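You operate a simulated robot arm through the tools that you are given. There is no shell and no other tool.

Carry out the task below with a simulated robot arm. There is one attempt and no reset: what you move stays moved.

## Task
Mark the pipe in the vice at the depth on the cream card.
Fine: orange vice clamp shut first; slide the blue marker arm to that depth, yellow marker button once: one line only; open the clamp after and leave the pipe lying there.

The check looks at the end state, three seconds after you hand in, the way a careful person would. Anything else that was tipped, shoved, dropped, spilled or broken makes it a failure.

## Robot
A 7-joint arm with a three-finger gripper, fixed in place. Base frame: the origin is at the foot of the arm, x ahead of it, y to its left, z up; the work surface is at about z = 0.9. Lengths are in m, angles in rad, forces in N, time in s.
With the tool pointing down near the work surface it reaches from about 0.14 to 0.88 m from the base axis. Its first joint turns from -2.897 to 2.897 rad. Payload 2.94 kg.
Tool frame: the origin (TCP) lies between the finger pads and is the grasp point; the fingertips stand 0.03 m ahead of it; z points along the fingers, y is the line along which they close. The gripper opens to 0.132 m. The gripper's body begins 0.107 m behind the TCP.
Orientation is told as [roll, pitch, yaw] about the base's x, y, z axes, in that order, counted from this pose: with the fingers straight down and closing along the base's y, the tool's x points along the base's -x, its y along +y and its z along -z.

## Interface
- The arm moves only by the tool nudge_tool. Its argument "rows" is a list of rows, each an object of numbers (a shift or turn left out is 0, a gripper value left out holds the last): "tx", "ty", "tz": the shift along the tool's x, y, z in m; "wx", "wy", "wz": the turn, a rotation vector about the tool's x, y, z in rad; "fingers": the gripper command, from -1 (fully open) to 1 (shut), values between in proportion. In form: [{"tx": .., "ty": .., "tz": .., "wx": .., "wy": .., "wz": .., "fingers": ..}, ...]. A call has 1 to 20 rows; each row is the pose to reach, as a shift and turn from the pose commanded when the call began, along the tool's axes at that moment. Each row takes 0.2 s and may step no farther than 0.05 m and 0.15 rad from the row before; otherwise, or with a gripper value out of range, the whole call is refused. A pose out of reach is approached as far as the arm can. The call stops where the force on the tool passes 40 N (or 10 N more than at its start, if that is more) or the arm is blocked; 0.2 s more then pass. Each finger halts on what it meets, pressing with about 45 N; the grip force reading is that of the motor and also rises with nothing between the fingers. The clock runs only during rows and for 0.2 s after the last one: add rows that repeat a pose to give the fingers time. It gives the time, the measured TCP pose, the force on the tool (base axes), the opening and the grip force at its end, in the units of the frame above (readings bear some noise), with the torque about the TCP (base axes, N m) and any sound that the robot's microphone picked up, and new pictures: "show" is both (left out), scene, wrist or none.
- Cameras (640 x 400 px; columns grow to the right, rows downward): "scene" is fixed at [0.4, -0.4989, 1.7395]; the picture's right is [1.00, -0.05, 0.00], its down [-0.02, -0.53, -0.84] and it looks along [0.04, 0.84, -0.54] (base axes); focal length 347 px, centre (320, 200). "wrist" rides on the gripper at [0.072, 0.003, -0.144] in the tool frame; the picture's right is [-0.04, 1.00, 0.00], its down [-0.88, -0.04, -0.48] and it looks along [-0.48, -0.02, 0.88] (tool axes); focal length 256 px, centre (320, 200). There is no depth. A picture from a camera that has moved, and an enlarged one, comes with that camera's place and axes in the base frame and with its lens.
- raise_lower(by): slides the trunk up (or, below 0, down) by that many m; the arm rides with it, the base frame stays. It gives what a move gives, with no picture.
- zoom(camera, box): a new picture of the part [left, top, right, bottom] of that camera's present view, enlarged. The clock stands still meanwhile.
- finish_job(): hands the job in; it is judged then, once.

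Nothing tells you positions but the pictures and the camera data. Unless the task says otherwise, let go and move clear before handing in.

The tools are called after "Call:" by a JSON object that holds its "op" and its "data". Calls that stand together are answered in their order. nudge_tool: Moves the arm, as the interface text tells. Its arguments: {"type":"object","properties":{"rows":{"type":"array"},"show":{"type":"string","enum":["both","scene","wrist","none"]}},"required":["rows"]} The other tools are called the same way: raise_lower (by) slides the trunk up or down; zoom (camera, box) takes an enlarged picture of a part of a camera's view; finish_job () hands the job in.

At the start:

```text
clock: 0.0
position: [0.5272, 0.26, 1.3486]
orientation: [0.002, 0.001, -0.001]
contact_force: [0.0, 0.7, 0.2]
torque: [0.0, 0.02, 0.01]
opening: 0.1324
grasp_force: 0.1
trunk travel left (down, up): [-0.3, 0.24]
```

scene: 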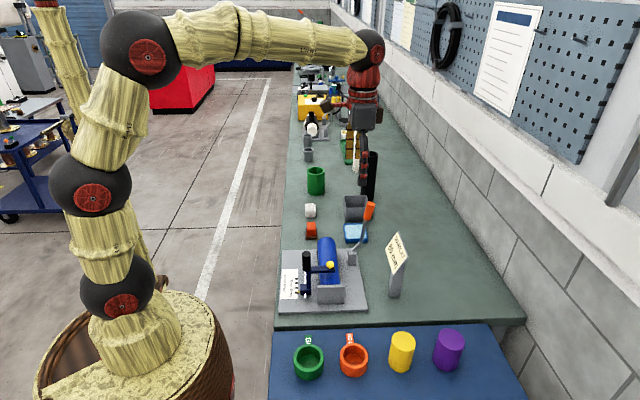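
wrist: 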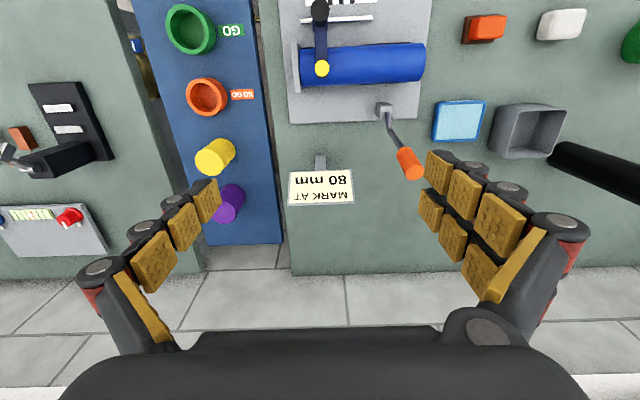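

I see a blue pipe in a grey vice with an orange-handled clamp lever, a dark marker arm with a yellow button, and a cream card reading "MARK AT 80 mm". I'll zoom in for details first.

Call:
{"op": "zoom", "data": {"camera": "scene", "box": [260, 180, 420, 320]}}

Call:
{"op": "zoom", "data": {"camera": "wrist", "box": [270, 0, 470, 125]}}

Call:
{"op": "zoom", "data": {"camera": "wrist", "box": [260, 120, 460, 245]}}

Call:
{"op": "zoom", "data": {"camera": "scene", "box": [370, 220, 430, 310]}}

```text
2.86 times, centred on (340, 250) of scene
camera zoom: at [0.4, -0.4989, 1.7395], right [1.0, -0.05, 0.0], down [-0.02, -0.53, -0.84], along [0.04, 0.84, -0.54], focal length 991 px, centre (263, 57)
```

zoom: 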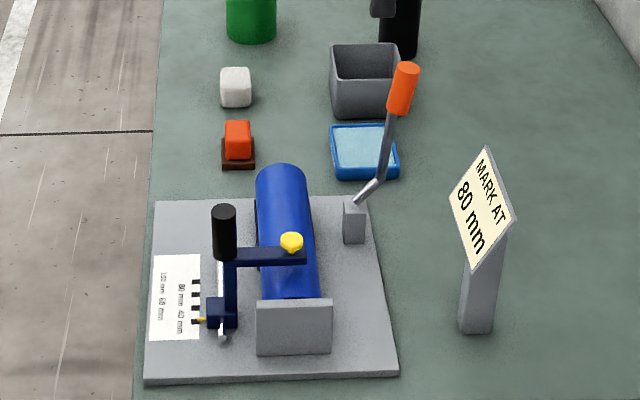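

```text
3.20 times, centred on (370, 62) of wrist
camera zoom: at [0.4554, 0.2623, 1.4919], right [0.04, 1.0, 0.0], down [0.88, -0.04, 0.48], along [0.48, -0.02, -0.88], focal length 819 px, centre (160, 640)
```

zoom: 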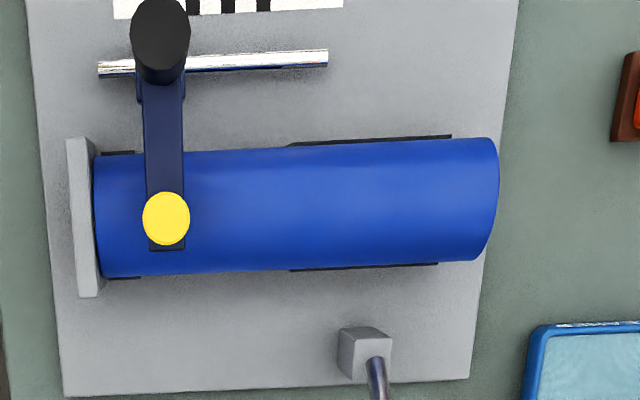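

```text
3.20 times, centred on (360, 182) of wrist
camera zoom: at [0.4554, 0.2623, 1.4919], right [0.04, 1.0, 0.0], down [0.88, -0.04, 0.48], along [0.48, -0.02, -0.88], focal length 819 px, centre (192, 256)
```

zoom: 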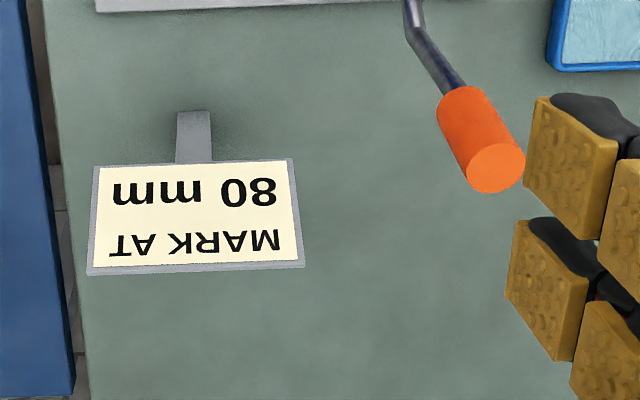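

```text
4.44 times, centred on (400, 265) of scene
camera zoom: at [0.4, -0.4989, 1.7395], right [1.0, -0.05, 0.0], down [-0.02, -0.53, -0.84], along [0.04, 0.84, -0.54], focal length 1541 px, centre (-36, -89)
```

zoom: 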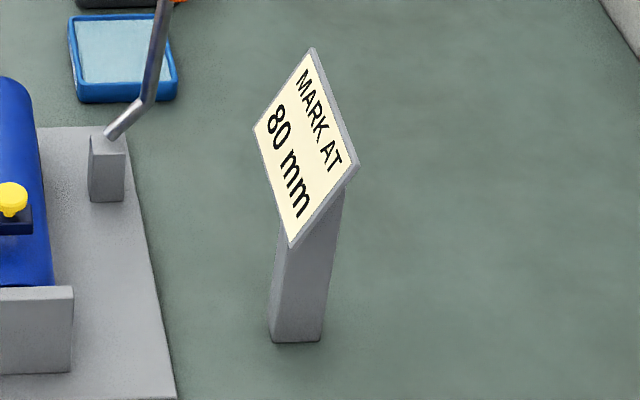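

The clamp's lever tip is near (0.60, 0.39, 1.15), the yellow button near (0.466, 0.266, 1.02) and the marker's black knob near (0.396, 0.266, 1.03). I'll move the wrist camera back toward the base, staying high, to read the scale.

Call:
{"op": "nudge_tool", "data": {"rows": [{"tx": 0.04}, {"tx": 0.08}, {"tx": 0.12}, {"tx": 0.16}, {"tx": 0.16}]}}

```text
clock: 1.2
position: [0.3671, 0.2586, 1.3476]
orientation: [0.002, -0.001, -0.001]
contact_force: [-0.8, -0.4, -1.1]
torque: [-0.03, 0.0, 0.0]
opening: 0.1319
grasp_force: 0.2
trunk travel left (down, up): [-0.3, 0.24]
camera wrist: at [0.2947, 0.2626, 1.4916], right [0.04, 1.0, 0.0], down [0.88, -0.04, 0.48], along [0.47, -0.02, -0.88], focal length 256 px, centre (320, 200)
```

scene: 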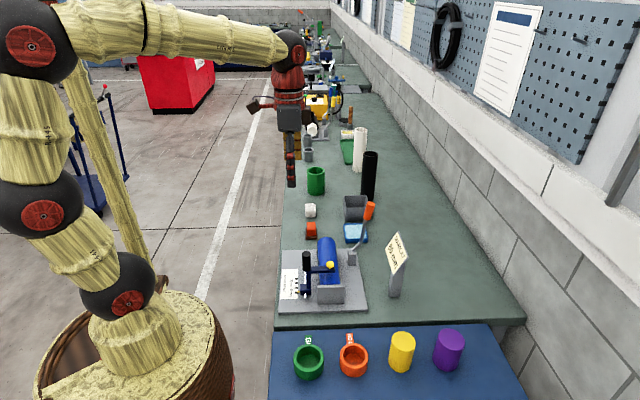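
wrist: 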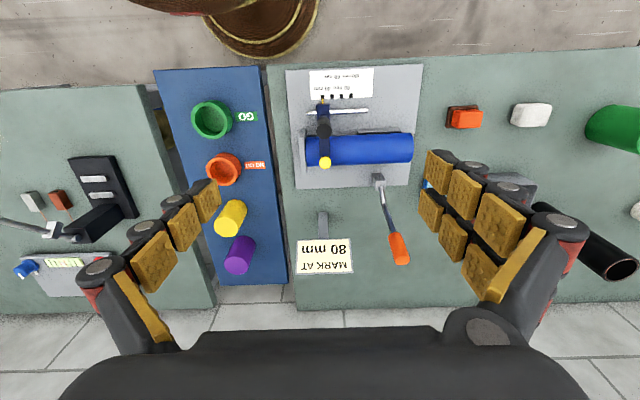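

Call:
{"op": "zoom", "data": {"camera": "wrist", "box": [285, 60, 385, 122]}}

Call:
{"op": "zoom", "data": {"camera": "wrist", "box": [280, 60, 440, 160]}}

Call:
{"op": "zoom", "data": {"camera": "wrist", "box": [350, 160, 450, 270]}}

Call:
{"op": "zoom", "data": {"camera": "scene", "box": [275, 230, 375, 310]}}

```text
6.40 times, centred on (335, 91) of wrist
camera zoom: at [0.2947, 0.2626, 1.4916], right [0.04, 1.0, 0.0], down [0.88, -0.04, 0.48], along [0.47, -0.02, -0.88], focal length 1638 px, centre (224, 898)
```

zoom: 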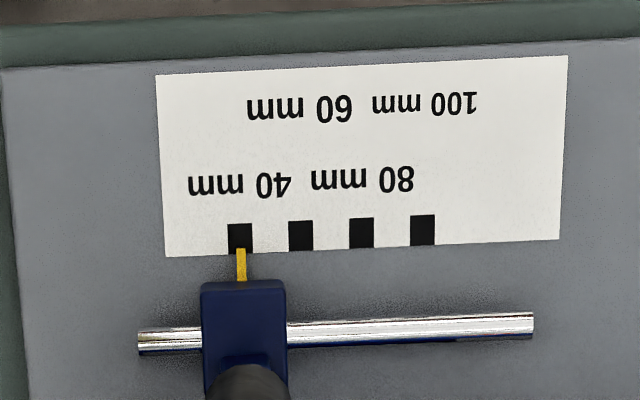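

```text
4.00 times, centred on (360, 110) of wrist
camera zoom: at [0.2947, 0.2626, 1.4916], right [0.04, 1.0, 0.0], down [0.88, -0.04, 0.48], along [0.47, -0.02, -0.88], focal length 1024 px, centre (160, 560)
```

zoom: 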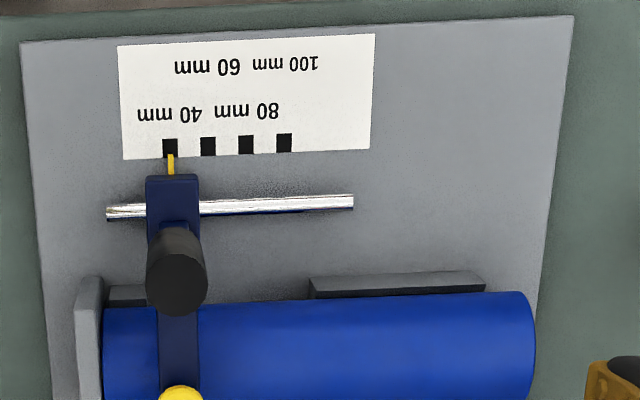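

```text
3.64 times, centred on (400, 215) of wrist
camera zoom: at [0.2947, 0.2626, 1.4916], right [0.04, 1.0, 0.0], down [0.88, -0.04, 0.48], along [0.47, -0.02, -0.88], focal length 931 px, centre (29, 146)
```

zoom: 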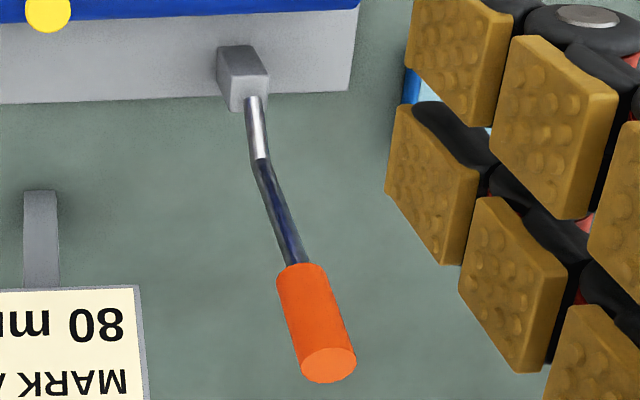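

```text
5.00 times, centred on (325, 270) of scene
camera zoom: at [0.4, -0.4989, 1.7395], right [1.0, -0.05, 0.0], down [-0.02, -0.53, -0.84], along [0.04, 0.84, -0.54], focal length 1734 px, centre (295, -150)
```

zoom: 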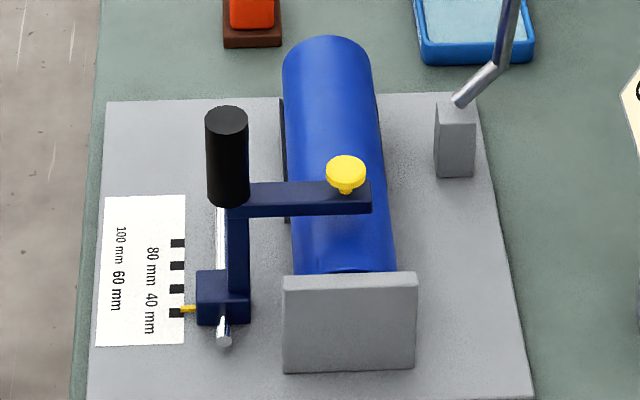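

The pointer sits at the 40 mm tick and the third tick is 80 mm, so the arm must slide 40 mm in +y. Before touching the clamp I'll look closely at its lever.

Call:
{"op": "zoom", "data": {"camera": "scene", "box": [330, 195, 390, 270]}}

Call:
{"op": "zoom", "data": {"camera": "scene", "box": [340, 240, 372, 270]}}

Call:
{"op": "zoom", "data": {"camera": "wrist", "box": [365, 165, 405, 190]}}

```text
5.33 times, centred on (360, 232) of scene
camera zoom: at [0.4, -0.4989, 1.7395], right [1.0, -0.05, 0.0], down [-0.02, -0.53, -0.84], along [0.04, 0.84, -0.54], focal length 1850 px, centre (107, 27)
```

zoom: 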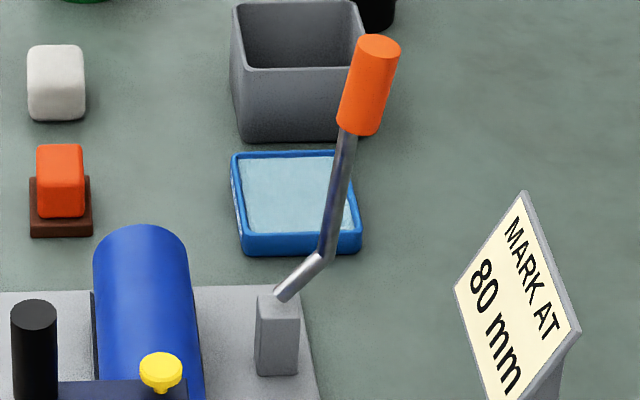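

```text
13.33 times, centred on (356, 255) of scene
camera zoom: at [0.4, -0.4989, 1.7395], right [1.0, -0.05, 0.0], down [-0.02, -0.53, -0.84], along [0.04, 0.84, -0.54], focal length 4624 px, centre (-160, -533)
```

zoom: 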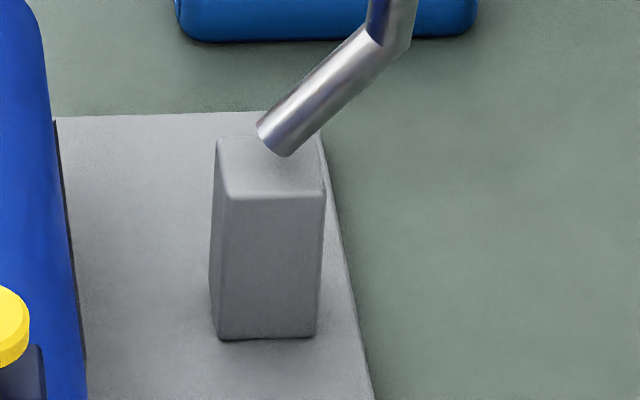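

```text
16.00 times, centred on (385, 178) of wrist
camera zoom: at [0.2947, 0.2626, 1.4916], right [0.04, 1.0, 0.0], down [0.88, -0.04, 0.48], along [0.47, -0.02, -0.88], focal length 4096 px, centre (-720, 560)
```

zoom: 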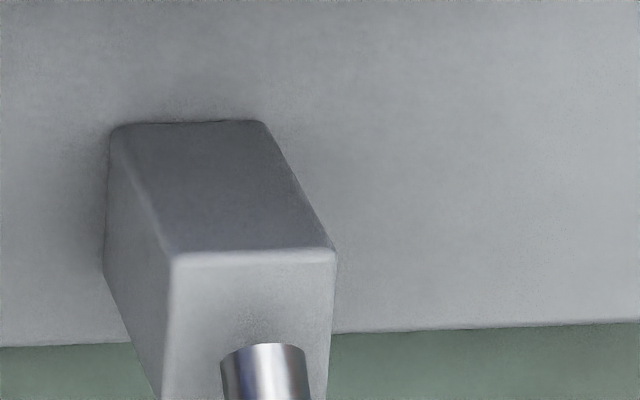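

The clamp's lever looks hinged about the y axis, with its pivot near (0.555, 0.396, 0.955) and the handle from z≈1.09 to 1.15 at x≈0.60. I'll close the fingers, move above the -x side of the handle and look from there.

Call:
{"op": "nudge_tool", "data": {"rows": [{"tx": -0.033, "ty": 0.023, "fingers": 1}, {"tx": -0.066, "ty": 0.046, "fingers": 1}, {"tx": -0.099, "ty": 0.069, "fingers": 1}, {"tx": -0.132, "ty": 0.092, "fingers": 1}, {"tx": -0.165, "ty": 0.115, "fingers": 1}, {"tx": -0.19, "ty": 0.137, "fingers": 1}, {"tx": -0.19, "ty": 0.137, "tz": 0.04, "fingers": 1}, {"tx": -0.19, "ty": 0.137, "tz": 0.08, "fingers": 1}, {"tx": -0.19, "ty": 0.137, "tz": 0.12, "fingers": 1}, {"tx": -0.19, "ty": 0.137, "tz": 0.12, "fingers": 1}]}}

```text
clock: 3.4
position: [0.5566, 0.3979, 1.2288]
orientation: [-0.001, -0.002, -0.002]
contact_force: [-0.2, -0.3, 0.1]
torque: [-0.02, -0.04, -0.04]
opening: 0.0
grasp_force: 23.5
trunk travel left (down, up): [-0.3, 0.24]
camera wrist: at [0.4844, 0.3995, 1.3724], right [0.04, 1.0, 0.0], down [0.88, -0.04, 0.48], along [0.48, -0.02, -0.88], focal length 256 px, centre (320, 200)
```

scene: 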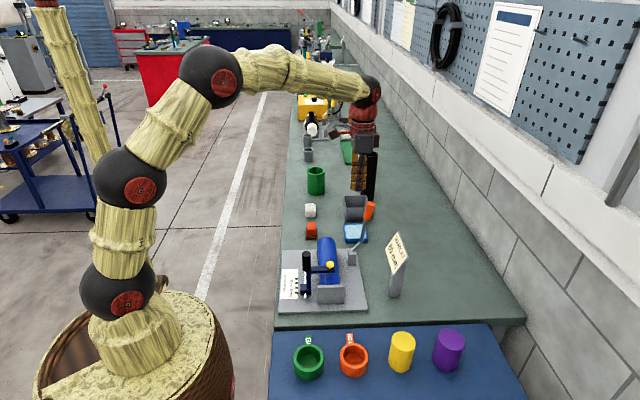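
wrist: 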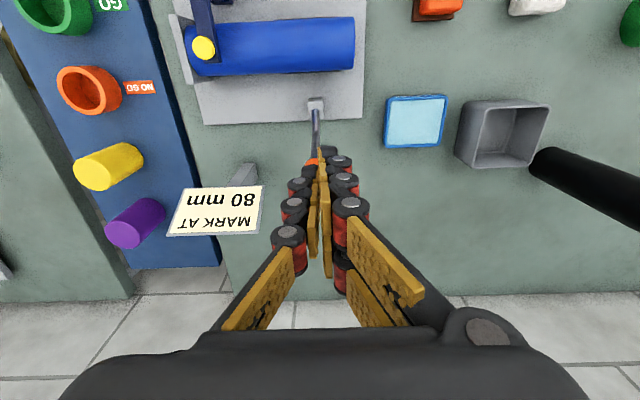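

The fingers are closed and sit right above the lever line. I'll zoom in on the handle to check alignment before lowering.

Call:
{"op": "zoom", "data": {"camera": "wrist", "box": [270, 80, 370, 180]}}

Call:
{"op": "zoom", "data": {"camera": "scene", "box": [330, 150, 410, 270]}}

```text
4.00 times, centred on (320, 130) of wrist
camera zoom: at [0.4844, 0.3995, 1.3724], right [0.04, 1.0, 0.0], down [0.88, -0.04, 0.48], along [0.48, -0.02, -0.88], focal length 1024 px, centre (320, 480)
```

zoom: 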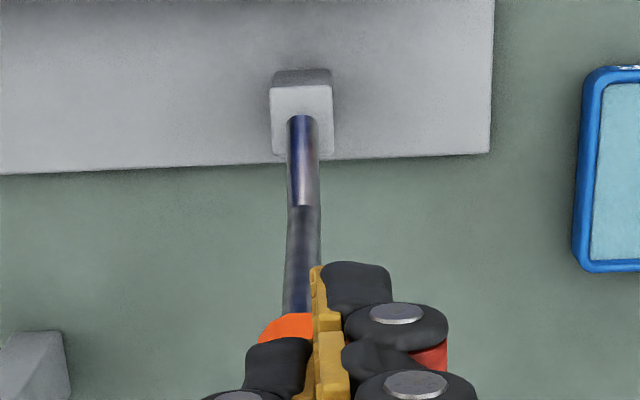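

```text
3.33 times, centred on (370, 210) of scene
camera zoom: at [0.4, -0.4989, 1.7395], right [1.0, -0.05, 0.0], down [-0.02, -0.53, -0.84], along [0.04, 0.84, -0.54], focal length 1156 px, centre (153, 167)
```

zoom: 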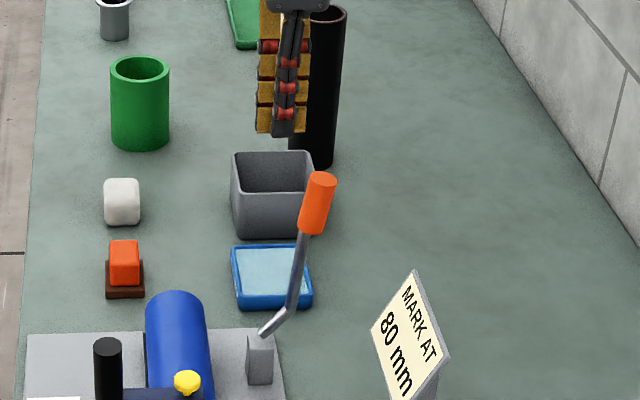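

The handle is centered at y≈0.39. I'll shift slightly, lower beside it on its -x side, and then push gently toward +x to feel which way the lever swings.

Call:
{"op": "nudge_tool", "data": {"rows": [{"tx": 0.008, "ty": -0.008, "fingers": 1}, {"tx": 0.008, "ty": -0.008, "tz": 0.04}, {"tx": 0.008, "ty": -0.008, "tz": 0.085}, {"tx": 0.008, "ty": -0.008, "tz": 0.085}]}}

```text
clock: 4.4
position: [0.5488, 0.3889, 1.1435]
orientation: [0.0, 0.0, 0.001]
contact_force: [-0.5, 1.2, 0.8]
torque: [0.06, -0.01, 0.01]
opening: 0.0
grasp_force: 28.3
trunk travel left (down, up): [-0.3, 0.24]
camera wrist: at [0.4766, 0.3908, 1.2875], right [0.04, 1.0, 0.0], down [0.88, -0.04, 0.48], along [0.48, -0.02, -0.88], focal length 256 px, centre (320, 200)
```

scene: 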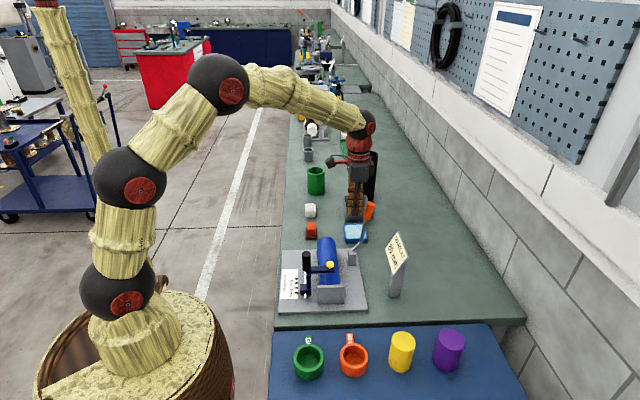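
wrist: 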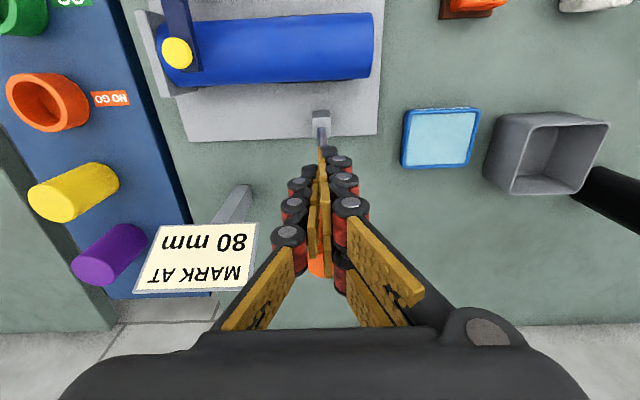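

The fingers are beside the handle with no contact yet. I'll push slowly toward +x and watch the force.

Call:
{"op": "nudge_tool", "data": {"rows": [{"tx": -0.008}, {"tx": -0.016}, {"tx": -0.024}, {"tx": -0.032}, {"tx": -0.04}, {"tx": -0.04}]}}

Call:
{"op": "zoom", "data": {"camera": "scene", "box": [330, 170, 410, 270]}}

```text
clock: 5.1
position: [0.5573, 0.3878, 1.1416]
orientation: [-0.005, 0.014, 0.003]
contact_force: [-28.0, 0.5, 14.9]
torque: [0.08, 0.35, 0.05]
opening: 0.0
grasp_force: 29.1
trunk travel left (down, up): [-0.3, 0.24]
stopped in row 3: the force on the tool passed its limit at 49 N (the readings are from after the stop); the commanded pose is now the measured one
camera wrist: at [0.4882, 0.3913, 1.2876], right [0.04, 1.0, -0.01], down [0.89, -0.03, 0.46], along [0.46, -0.02, -0.89], focal length 256 px, centre (320, 200)
```

scene: 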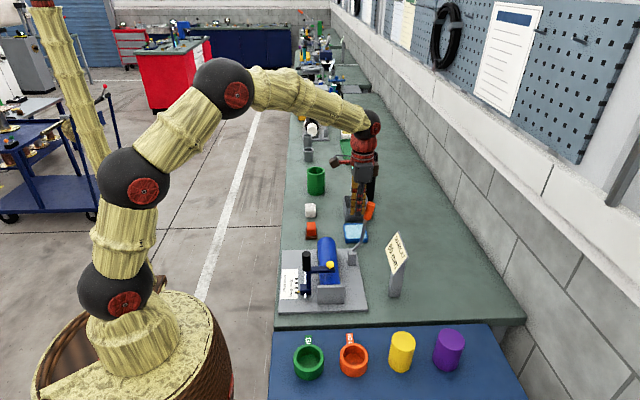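
wrist: 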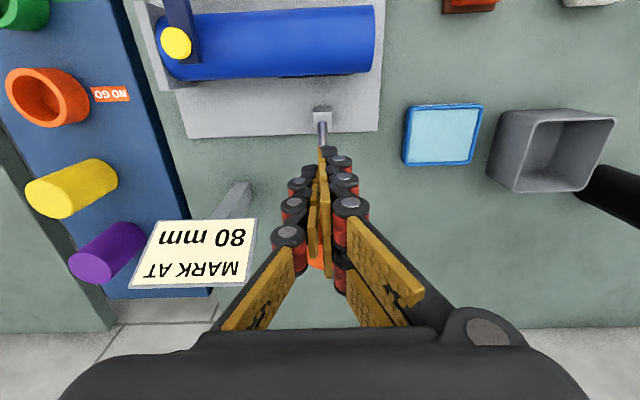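

```text
4.00 times, centred on (370, 220) of scene
camera zoom: at [0.4, -0.4989, 1.7395], right [1.0, -0.05, 0.0], down [-0.02, -0.53, -0.84], along [0.04, 0.84, -0.54], focal length 1387 px, centre (120, 120)
```

zoom: 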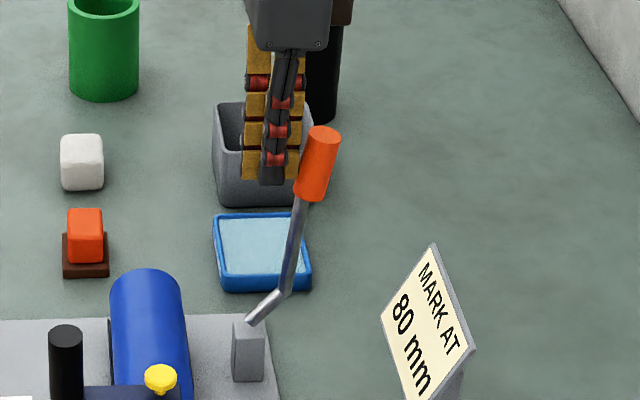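

The handle didn't move under about 49 N, so it's at its stop on the +x side. I'll back off, rise, cross over and try from the +x side toward -x.

Call:
{"op": "nudge_tool", "data": {"rows": [{"tx": 0.012, "wy": -0.014, "wx": -0.005}, {"tx": 0.012, "tz": -0.045, "wy": -0.014, "wx": -0.005}, {"tx": 0.012, "tz": -0.085, "wy": -0.014, "wx": -0.005}, {"tx": -0.035, "tz": -0.085, "wy": -0.014, "wx": -0.005}, {"tx": -0.08, "tz": -0.085, "wy": -0.014, "wx": -0.005}, {"tx": -0.1, "tz": -0.085, "wy": -0.014, "wx": -0.005}, {"tx": -0.1, "tz": -0.045, "wy": -0.014, "wx": -0.005}, {"tx": -0.1, "tz": 0.0, "wy": -0.014, "wx": -0.005}, {"tx": -0.1, "tz": 0.0, "wy": -0.014, "wx": -0.005}]}}

Call:
{"op": "zoom", "data": {"camera": "scene", "box": [330, 170, 410, 270]}}

```text
clock: 7.1
position: [0.6639, 0.388, 1.1404]
orientation: [0.0, 0.0, 0.001]
contact_force: [0.8, 0.7, 0.3]
torque: [0.02, 0.03, -0.03]
opening: 0.0
grasp_force: 28.6
trunk travel left (down, up): [-0.3, 0.24]
camera wrist: at [0.5918, 0.3908, 1.2836], right [0.04, 1.0, 0.0], down [0.88, -0.04, 0.48], along [0.48, -0.02, -0.88], focal length 256 px, centre (320, 200)
```

scene: 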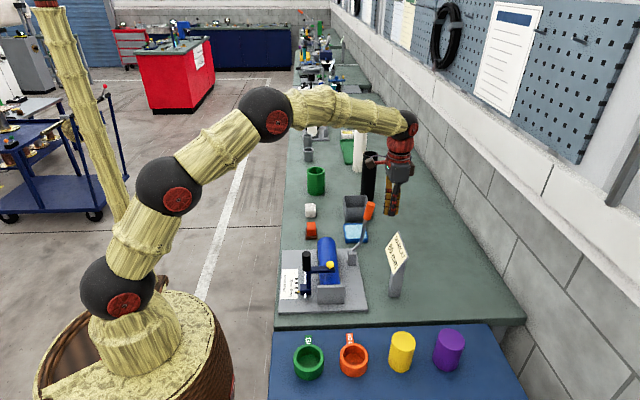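
wrist: 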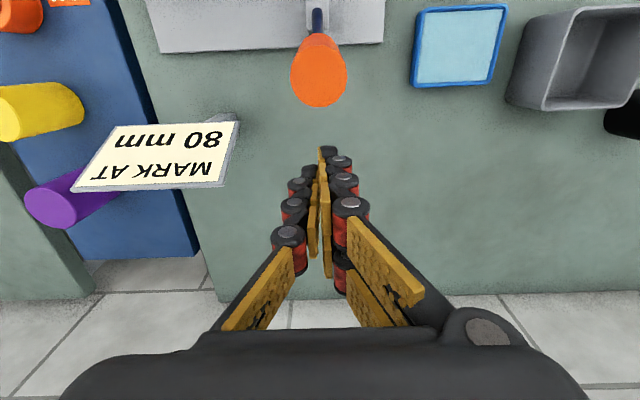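

```text
4.00 times, centred on (370, 220) of scene
camera zoom: at [0.4, -0.4989, 1.7395], right [1.0, -0.05, 0.0], down [-0.02, -0.53, -0.84], along [0.04, 0.84, -0.54], focal length 1387 px, centre (120, 120)
```

zoom: 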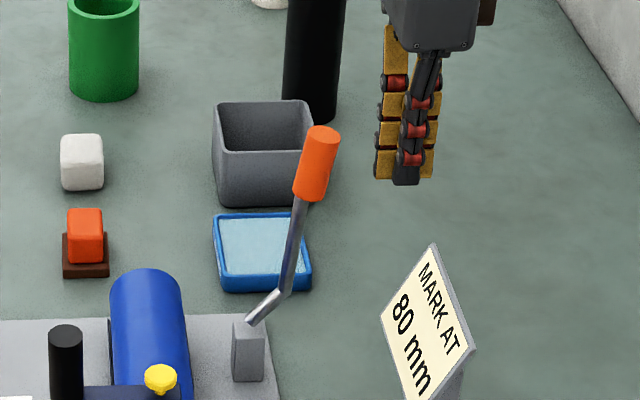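

Now I'll push gently toward -x from this side and watch the force.

Call:
{"op": "nudge_tool", "data": {"rows": [{"tx": 0.012}, {"tx": 0.024}, {"tx": 0.034}, {"tx": 0.042}, {"tx": 0.05}, {"tx": 0.058}, {"tx": 0.058}]}}

Call:
{"op": "zoom", "data": {"camera": "scene", "box": [310, 170, 410, 290]}}

```text
clock: 8.7
position: [0.6049, 0.3868, 1.1373]
orientation: [-0.001, 0.001, 0.001]
contact_force: [0.4, 0.4, 0.4]
torque: [0.0, 0.0, -0.01]
opening: 0.0
grasp_force: 28.6
trunk travel left (down, up): [-0.3, 0.24]
camera wrist: at [0.5329, 0.3907, 1.2824], right [0.04, 1.0, 0.0], down [0.88, -0.04, 0.48], along [0.48, -0.02, -0.88], focal length 256 px, centre (320, 200)
```

scene: 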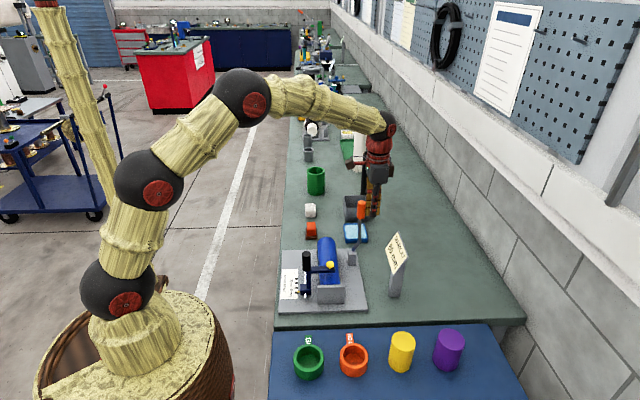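
wrist: 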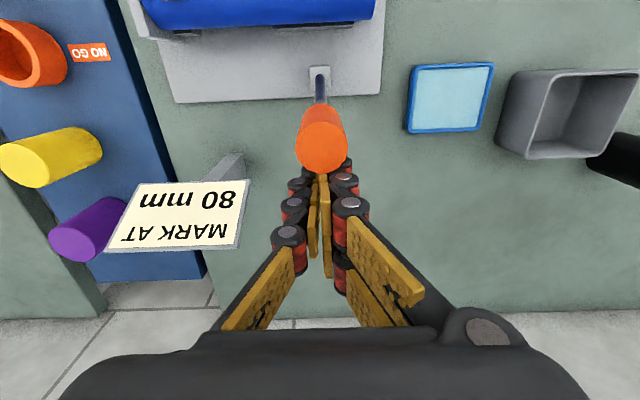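

```text
3.33 times, centred on (360, 230) of scene
camera zoom: at [0.4, -0.4989, 1.7395], right [1.0, -0.05, 0.0], down [-0.02, -0.53, -0.84], along [0.04, 0.84, -0.54], focal length 1156 px, centre (187, 100)
```

zoom: 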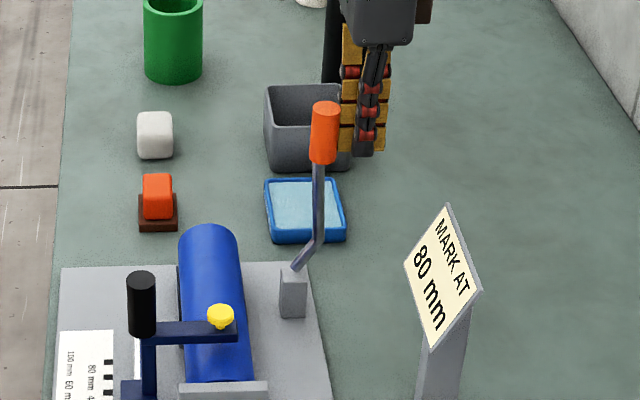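

The lever swings freely toward -x, so shutting the clamp means swinging it over toward the pipe. I'll follow its arc up to about 50° and check.

Call:
{"op": "nudge_tool", "data": {"rows": [{"tx": 0.015, "tz": -0.006}, {"tx": 0.031, "tz": -0.012}, {"tx": 0.046, "tz": -0.014}, {"tx": 0.061, "tz": -0.0145}, {"tx": 0.076, "tz": -0.012}, {"tx": 0.09, "tz": -0.007}, {"tx": 0.104, "tz": -0.001}, {"tx": 0.117, "tz": 0.006}, {"tx": 0.117, "tz": 0.006}]}}

Call:
{"op": "zoom", "data": {"camera": "scene", "box": [280, 170, 400, 300]}}

```text
clock: 10.7
position: [0.4868, 0.3888, 1.1328]
orientation: [-0.001, 0.0, 0.001]
contact_force: [-0.1, 0.3, -0.8]
torque: [0.0, 0.01, 0.01]
opening: 0.0
grasp_force: 28.6
trunk travel left (down, up): [-0.3, 0.24]
camera wrist: at [0.4155, 0.3912, 1.2765], right [0.04, 1.0, 0.0], down [0.88, -0.04, 0.48], along [0.47, -0.02, -0.88], focal length 256 px, centre (320, 200)
```

scene: 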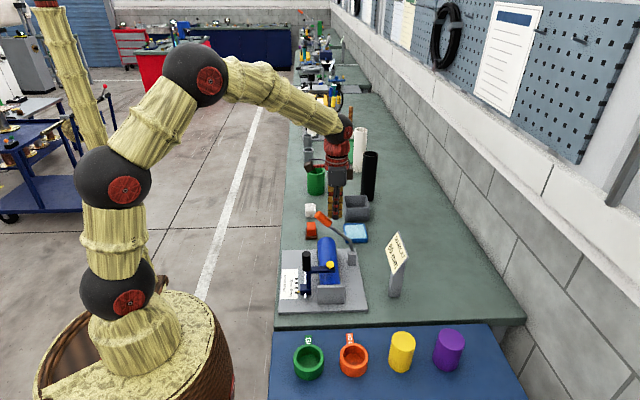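
wrist: 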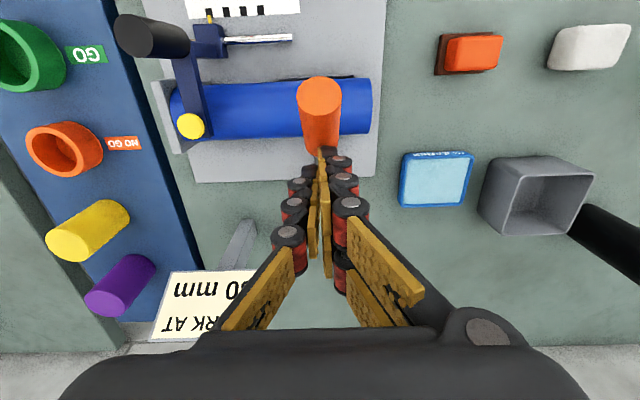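

```text
3.08 times, centred on (340, 235) of scene
camera zoom: at [0.4, -0.4989, 1.7395], right [1.0, -0.05, 0.0], down [-0.02, -0.53, -0.84], along [0.04, 0.84, -0.54], focal length 1067 px, centre (258, 92)
```

zoom: 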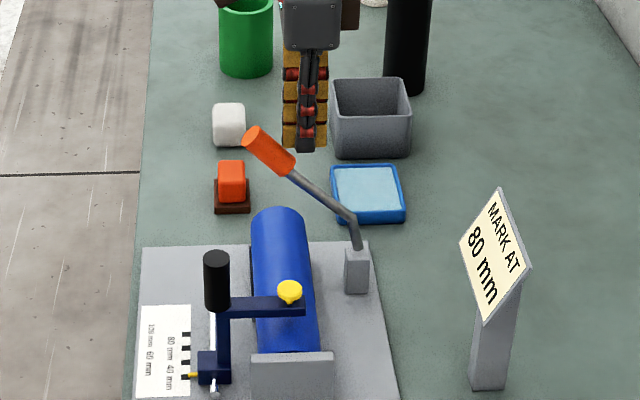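

The lever follows smoothly and stays where it's left. I'll continue along the arc, pressing down to about 75°.

Call:
{"op": "nudge_tool", "data": {"rows": [{"tx": 0.012, "tz": 0.008}, {"tx": 0.023, "tz": 0.017}, {"tx": 0.034, "tz": 0.028}, {"tx": 0.044, "tz": 0.039}, {"tx": 0.053, "tz": 0.051}, {"tx": 0.053, "tz": 0.051}]}}

Call:
{"op": "zoom", "data": {"camera": "scene", "box": [280, 170, 400, 300]}}

```text
clock: 12.1
position: [0.4352, 0.3871, 1.0812]
orientation: [0.001, -0.001, 0.0]
contact_force: [0.0, 0.8, 0.8]
torque: [0.0, 0.0, 0.0]
opening: 0.0
grasp_force: 28.2
trunk travel left (down, up): [-0.3, 0.24]
camera wrist: at [0.3627, 0.391, 1.2256], right [0.04, 1.0, 0.0], down [0.88, -0.04, 0.48], along [0.48, -0.02, -0.88], focal length 256 px, centre (320, 200)
```

scene: 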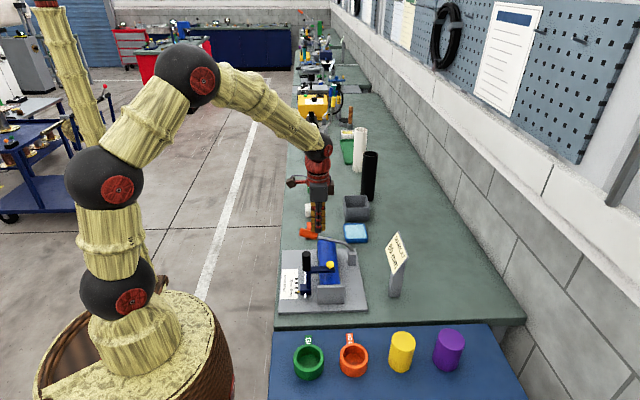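
wrist: 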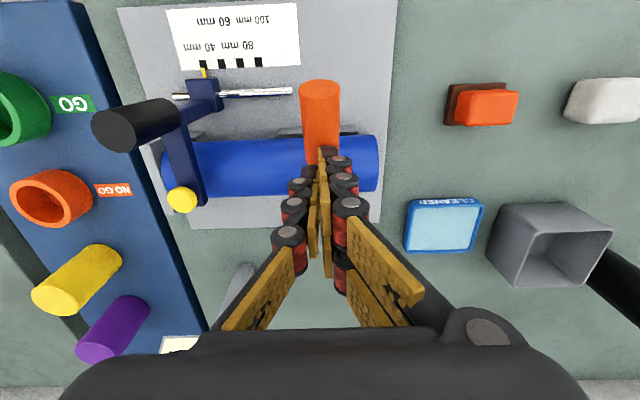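

```text
3.08 times, centred on (340, 235) of scene
camera zoom: at [0.4, -0.4989, 1.7395], right [1.0, -0.05, 0.0], down [-0.02, -0.53, -0.84], along [0.04, 0.84, -0.54], focal length 1067 px, centre (258, 92)
```

zoom: 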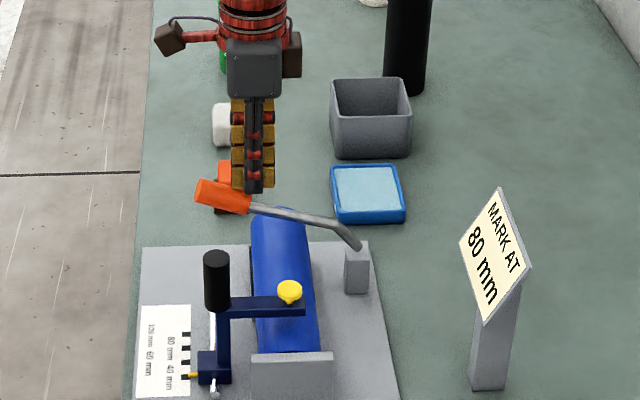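

The handle is nearly down over the pipe and still moves freely. I'll keep pressing slowly until it meets its stop.

Call:
{"op": "nudge_tool", "data": {"rows": [{"tx": 0.006, "tz": 0.008}, {"tx": 0.01, "tz": 0.015}, {"tx": 0.014, "tz": 0.022}, {"tx": 0.018, "tz": 0.029}, {"tx": 0.02, "tz": 0.036}, {"tx": 0.022, "tz": 0.042}, {"tx": 0.022, "tz": 0.042}]}}

Call:
{"op": "zoom", "data": {"camera": "scene", "box": [280, 170, 400, 300]}}

Call:
{"op": "zoom", "data": {"camera": "wrist", "box": [140, 0, 400, 240]}}

```text
clock: 13.7
position: [0.4125, 0.3878, 1.0385]
orientation: [-0.001, 0.001, 0.001]
contact_force: [0.2, -0.7, -0.4]
torque: [-0.01, -0.03, 0.0]
opening: 0.0
grasp_force: 28.3
trunk travel left (down, up): [-0.3, 0.24]
camera wrist: at [0.3407, 0.3903, 1.1835], right [0.04, 1.0, 0.0], down [0.88, -0.04, 0.48], along [0.48, -0.02, -0.88], focal length 256 px, centre (320, 200)
```

scene: 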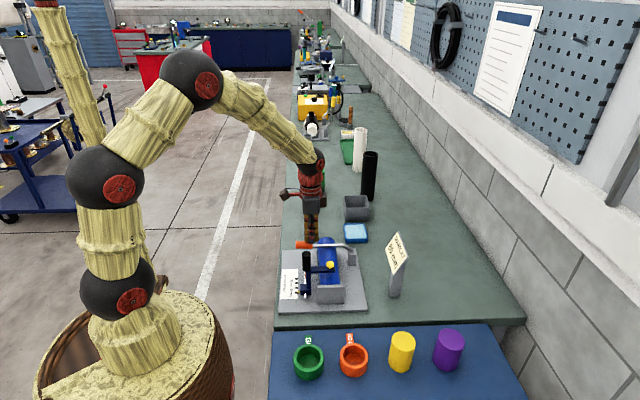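
wrist: 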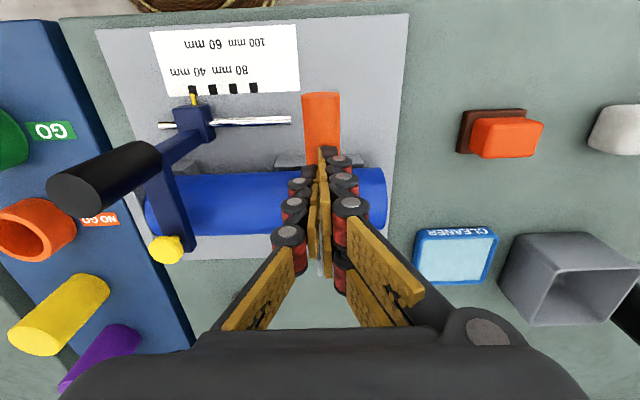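

```text
3.08 times, centred on (340, 235) of scene
camera zoom: at [0.4, -0.4989, 1.7395], right [1.0, -0.05, 0.0], down [-0.02, -0.53, -0.84], along [0.04, 0.84, -0.54], focal length 1067 px, centre (258, 92)
```

zoom: 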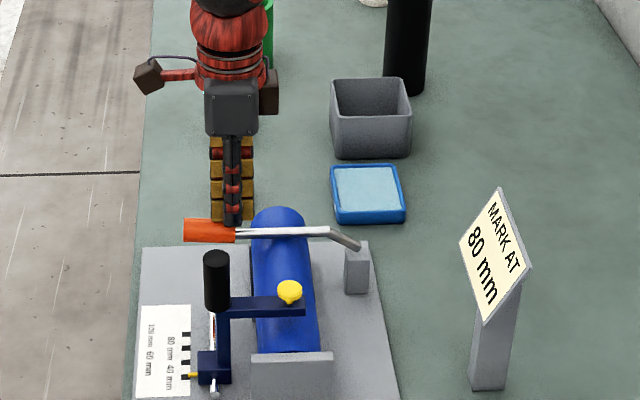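

```text
1.67 times, centred on (270, 120) of wrist
camera zoom: at [0.3407, 0.3903, 1.1835], right [0.04, 1.0, 0.0], down [0.88, -0.04, 0.48], along [0.48, -0.02, -0.88], focal length 427 px, centre (403, 333)
```

zoom: 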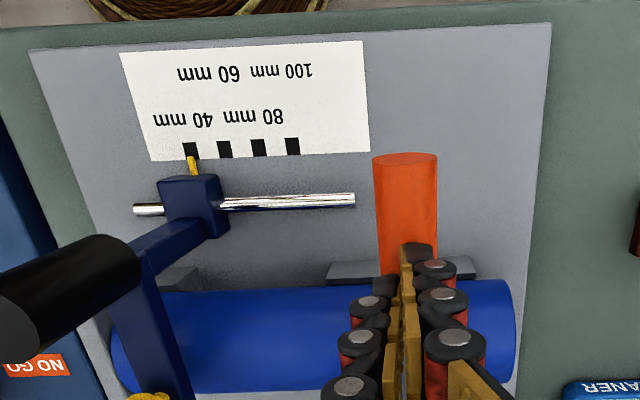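

The lever is about horizontal with no resistance yet. I'll keep pressing straight down slowly to find the end stop.

Call:
{"op": "nudge_tool", "data": {"rows": [{"tz": 0.006}, {"tz": 0.012}, {"tz": 0.018}, {"tz": 0.024}, {"tz": 0.03}, {"tz": 0.03}]}}

Call:
{"op": "zoom", "data": {"camera": "scene", "box": [280, 170, 400, 300]}}

```text
clock: 14.3
position: [0.4134, 0.3887, 1.0378]
orientation: [0.007, -0.004, 0.001]
contact_force: [-4.6, -5.0, 21.7]
torque: [-0.13, 0.59, 0.11]
opening: 0.0
grasp_force: 28.4
trunk travel left (down, up): [-0.3, 0.24]
stopped in row 2: the force on the tool passed its limit at 48 N (the readings are from after the stop); the commanded pose is now the measured one
camera wrist: at [0.3413, 0.3908, 1.1815], right [0.04, 1.0, 0.01], down [0.88, -0.04, 0.48], along [0.48, -0.01, -0.88], focal length 256 px, centre (320, 200)
```

scene: 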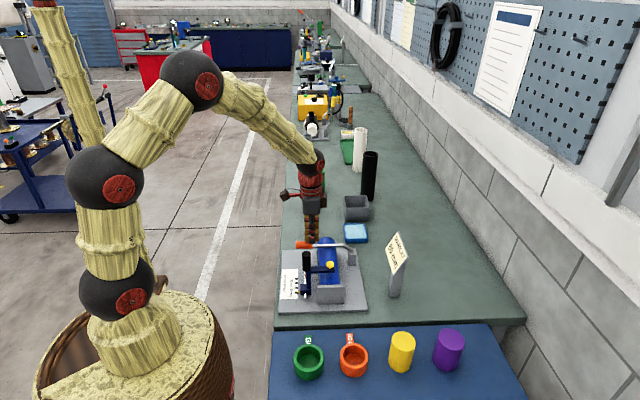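
wrist: 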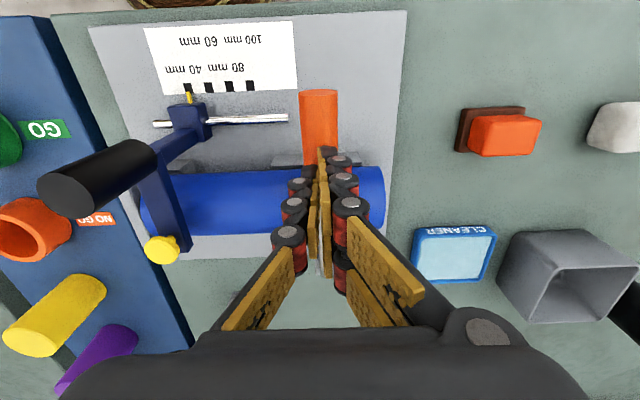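

```text
3.08 times, centred on (340, 235) of scene
camera zoom: at [0.4, -0.4989, 1.7395], right [1.0, -0.05, 0.0], down [-0.02, -0.53, -0.84], along [0.04, 0.84, -0.54], focal length 1067 px, centre (258, 92)
```

zoom: 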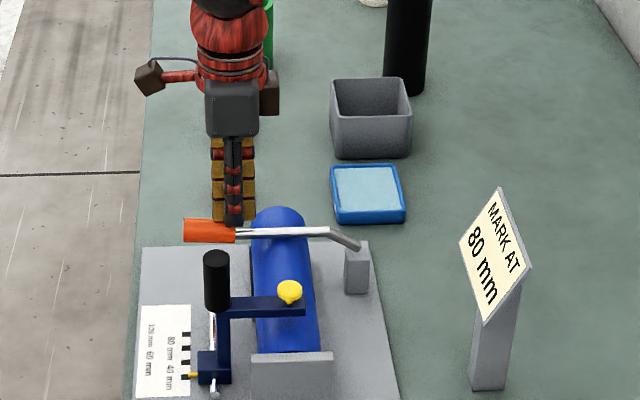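

The lever is now lying horizontal against a firm stop, so the clamp is shut. I'll lift off and move above the marker's black knob with the fingers partly open.

Call:
{"op": "nudge_tool", "data": {"rows": [{"tz": -0.03, "wx": 0.007, "wy": 0.004}, {"tz": -0.075, "wx": 0.007, "wy": 0.004}, {"tz": -0.12, "wx": 0.007, "wy": 0.004}, {"tx": 0.005, "ty": -0.04, "tz": -0.13, "wx": 0.007, "wy": 0.004, "fingers": -0.06}, {"tx": 0.011, "ty": -0.08, "tz": -0.13, "wx": 0.007, "wy": 0.004, "fingers": -0.06}, {"tx": 0.017, "ty": -0.122, "tz": -0.13, "wx": 0.007, "wy": 0.004, "fingers": -0.06}, {"tx": 0.017, "ty": -0.122, "tz": -0.13, "wx": 0.007, "wy": 0.004, "fingers": -0.06}, {"tx": 0.017, "ty": -0.122, "tz": -0.13, "wx": 0.007, "wy": 0.004, "fingers": -0.06}]}}

Call:
{"op": "zoom", "data": {"camera": "scene", "box": [270, 190, 380, 310]}}

Call:
{"op": "zoom", "data": {"camera": "wrist", "box": [220, 60, 440, 200]}}

```text
clock: 16.1
position: [0.3965, 0.2654, 1.1663]
orientation: [-0.003, 0.001, 0.002]
contact_force: [-0.4, -0.3, -0.5]
torque: [-0.02, -0.01, 0.01]
opening: 0.0701
grasp_force: 0.2
trunk travel left (down, up): [-0.3, 0.24]
camera wrist: at [0.325, 0.2691, 1.3092], right [0.04, 1.0, 0.0], down [0.88, -0.04, 0.48], along [0.48, -0.02, -0.88], focal length 256 px, centre (320, 200)
```

scene: 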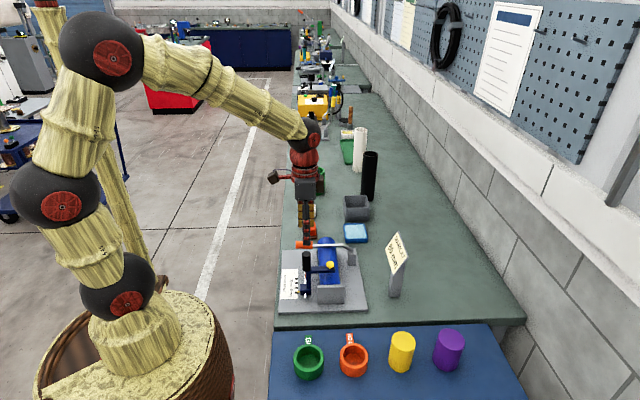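
wrist: 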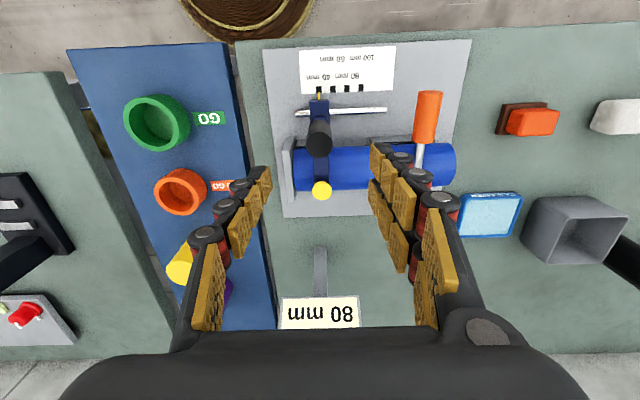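

```text
3.33 times, centred on (325, 250) of scene
camera zoom: at [0.4, -0.4989, 1.7395], right [1.0, -0.05, 0.0], down [-0.02, -0.53, -0.84], along [0.04, 0.84, -0.54], focal length 1156 px, centre (303, 33)
```

zoom: 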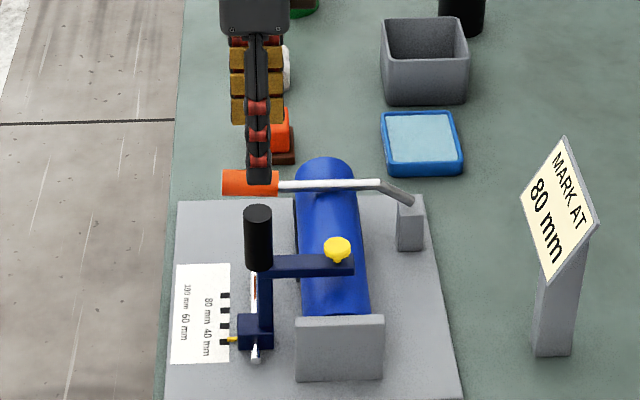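

```text
2.86 times, centred on (330, 130) of wrist
camera zoom: at [0.325, 0.2691, 1.3092], right [0.04, 1.0, 0.0], down [0.88, -0.04, 0.48], along [0.48, -0.02, -0.88], focal length 731 px, centre (291, 400)
```

zoom: 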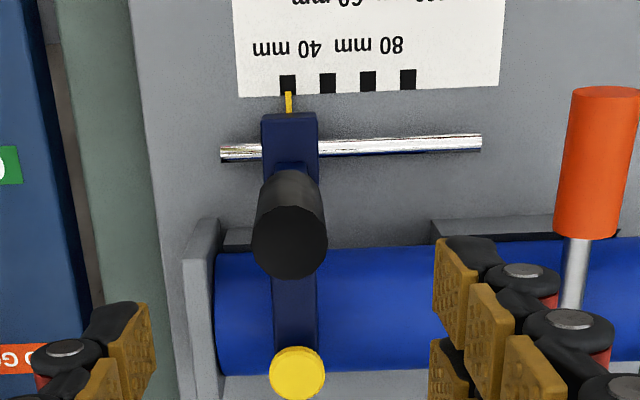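

The knob's center is at about (0.397, 0.266) with its top at z≈1.065, right under the tool. I'll lower the open fingers around the knob, keeping the tips just above the arm, and close.

Call:
{"op": "nudge_tool", "data": {"rows": [{"tz": 0.04}, {"tz": 0.08}, {"tz": 0.114}, {"tz": 0.114}]}}

Call:
{"op": "zoom", "data": {"camera": "wrist", "box": [180, 40, 460, 215]}}

Call:
{"op": "zoom", "data": {"camera": "scene", "box": [270, 200, 370, 310]}}

```text
clock: 17.1
position: [0.3978, 0.2661, 1.0511]
orientation: [-0.003, -0.001, 0.002]
contact_force: [-0.7, -0.1, -0.8]
torque: [-0.03, 0.04, 0.01]
opening: 0.0698
grasp_force: 0.0
trunk travel left (down, up): [-0.3, 0.24]
camera wrist: at [0.3255, 0.2695, 1.195], right [0.04, 1.0, 0.0], down [0.88, -0.04, 0.48], along [0.48, -0.02, -0.88], focal length 256 px, centre (320, 200)
```

scene: 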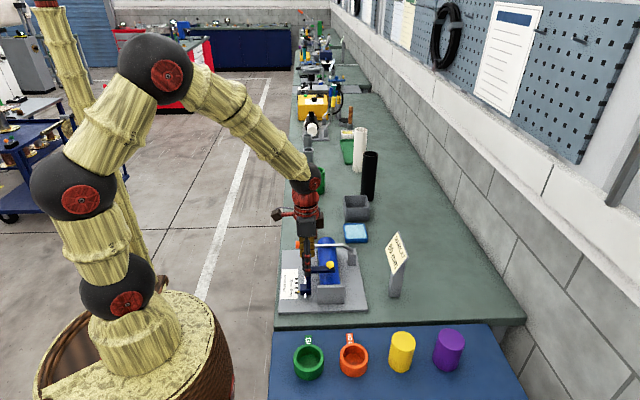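
wrist: 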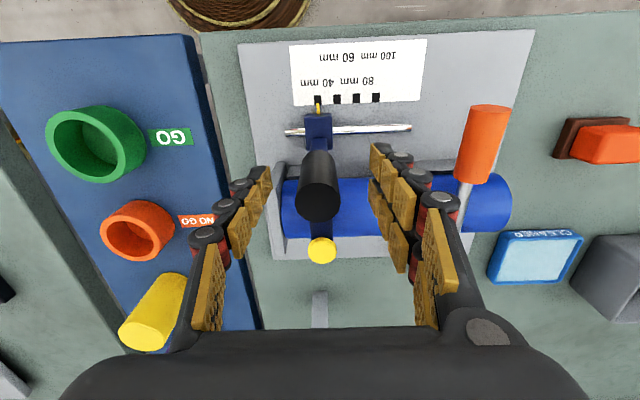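

```text
2.29 times, centred on (320, 128) of wrist
camera zoom: at [0.3255, 0.2695, 1.195], right [0.04, 1.0, 0.0], down [0.88, -0.04, 0.48], along [0.48, -0.02, -0.88], focal length 585 px, centre (320, 366)
```

zoom: 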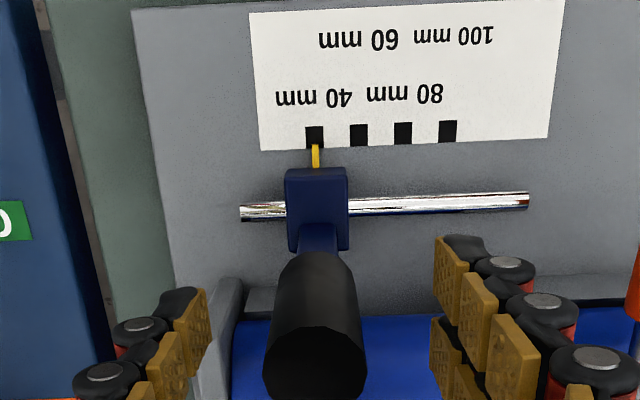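

```text
3.64 times, centred on (320, 255) of scene
camera zoom: at [0.4, -0.4989, 1.7395], right [1.0, -0.05, 0.0], down [-0.02, -0.53, -0.84], along [0.04, 0.84, -0.54], focal length 1261 px, centre (320, 0)
```

zoom: 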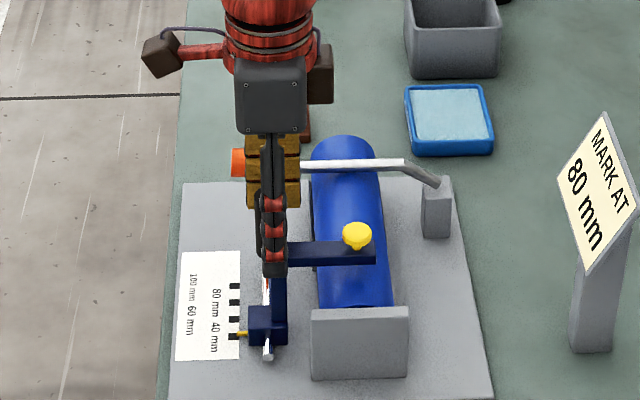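

The knob is centered between the fingers. I'll close on it.

Call:
{"op": "nudge_tool", "data": {"rows": [{"fingers": 1}, {"fingers": 1}, {"fingers": 1}, {"fingers": 1}, {"fingers": 1}]}}

Call:
{"op": "zoom", "data": {"camera": "wrist", "box": [240, 40, 440, 165]}}

```text
clock: 18.3
position: [0.3972, 0.2656, 1.0519]
orientation: [-0.003, -0.001, 0.001]
contact_force: [-0.4, -3.3, -0.4]
torque: [-0.14, 0.0, 0.11]
opening: 0.0251
grasp_force: 33.9
trunk travel left (down, up): [-0.3, 0.24]
camera wrist: at [0.3254, 0.2691, 1.1952], right [0.04, 1.0, 0.0], down [0.88, -0.04, 0.48], along [0.47, -0.02, -0.88], focal length 256 px, centre (320, 200)
```

scene: 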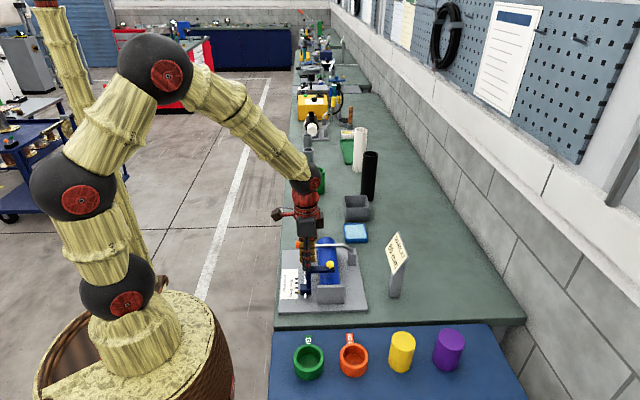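
wrist: 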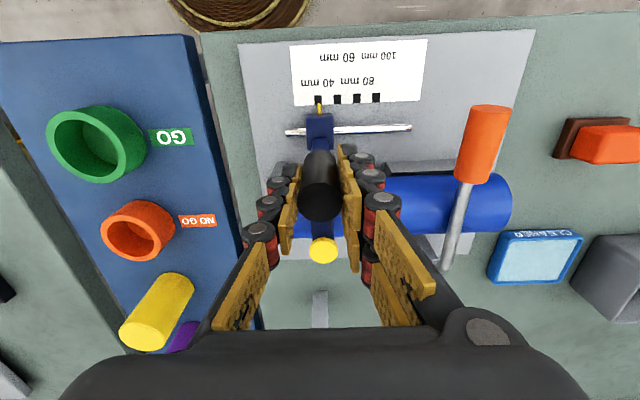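

```text
3.20 times, centred on (340, 102) of wrist
camera zoom: at [0.3254, 0.2691, 1.1952], right [0.04, 1.0, 0.0], down [0.88, -0.04, 0.48], along [0.47, -0.02, -0.88], focal length 819 px, centre (256, 512)
```

zoom: 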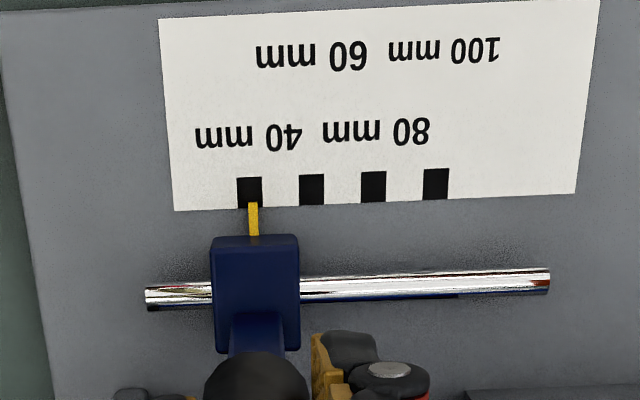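

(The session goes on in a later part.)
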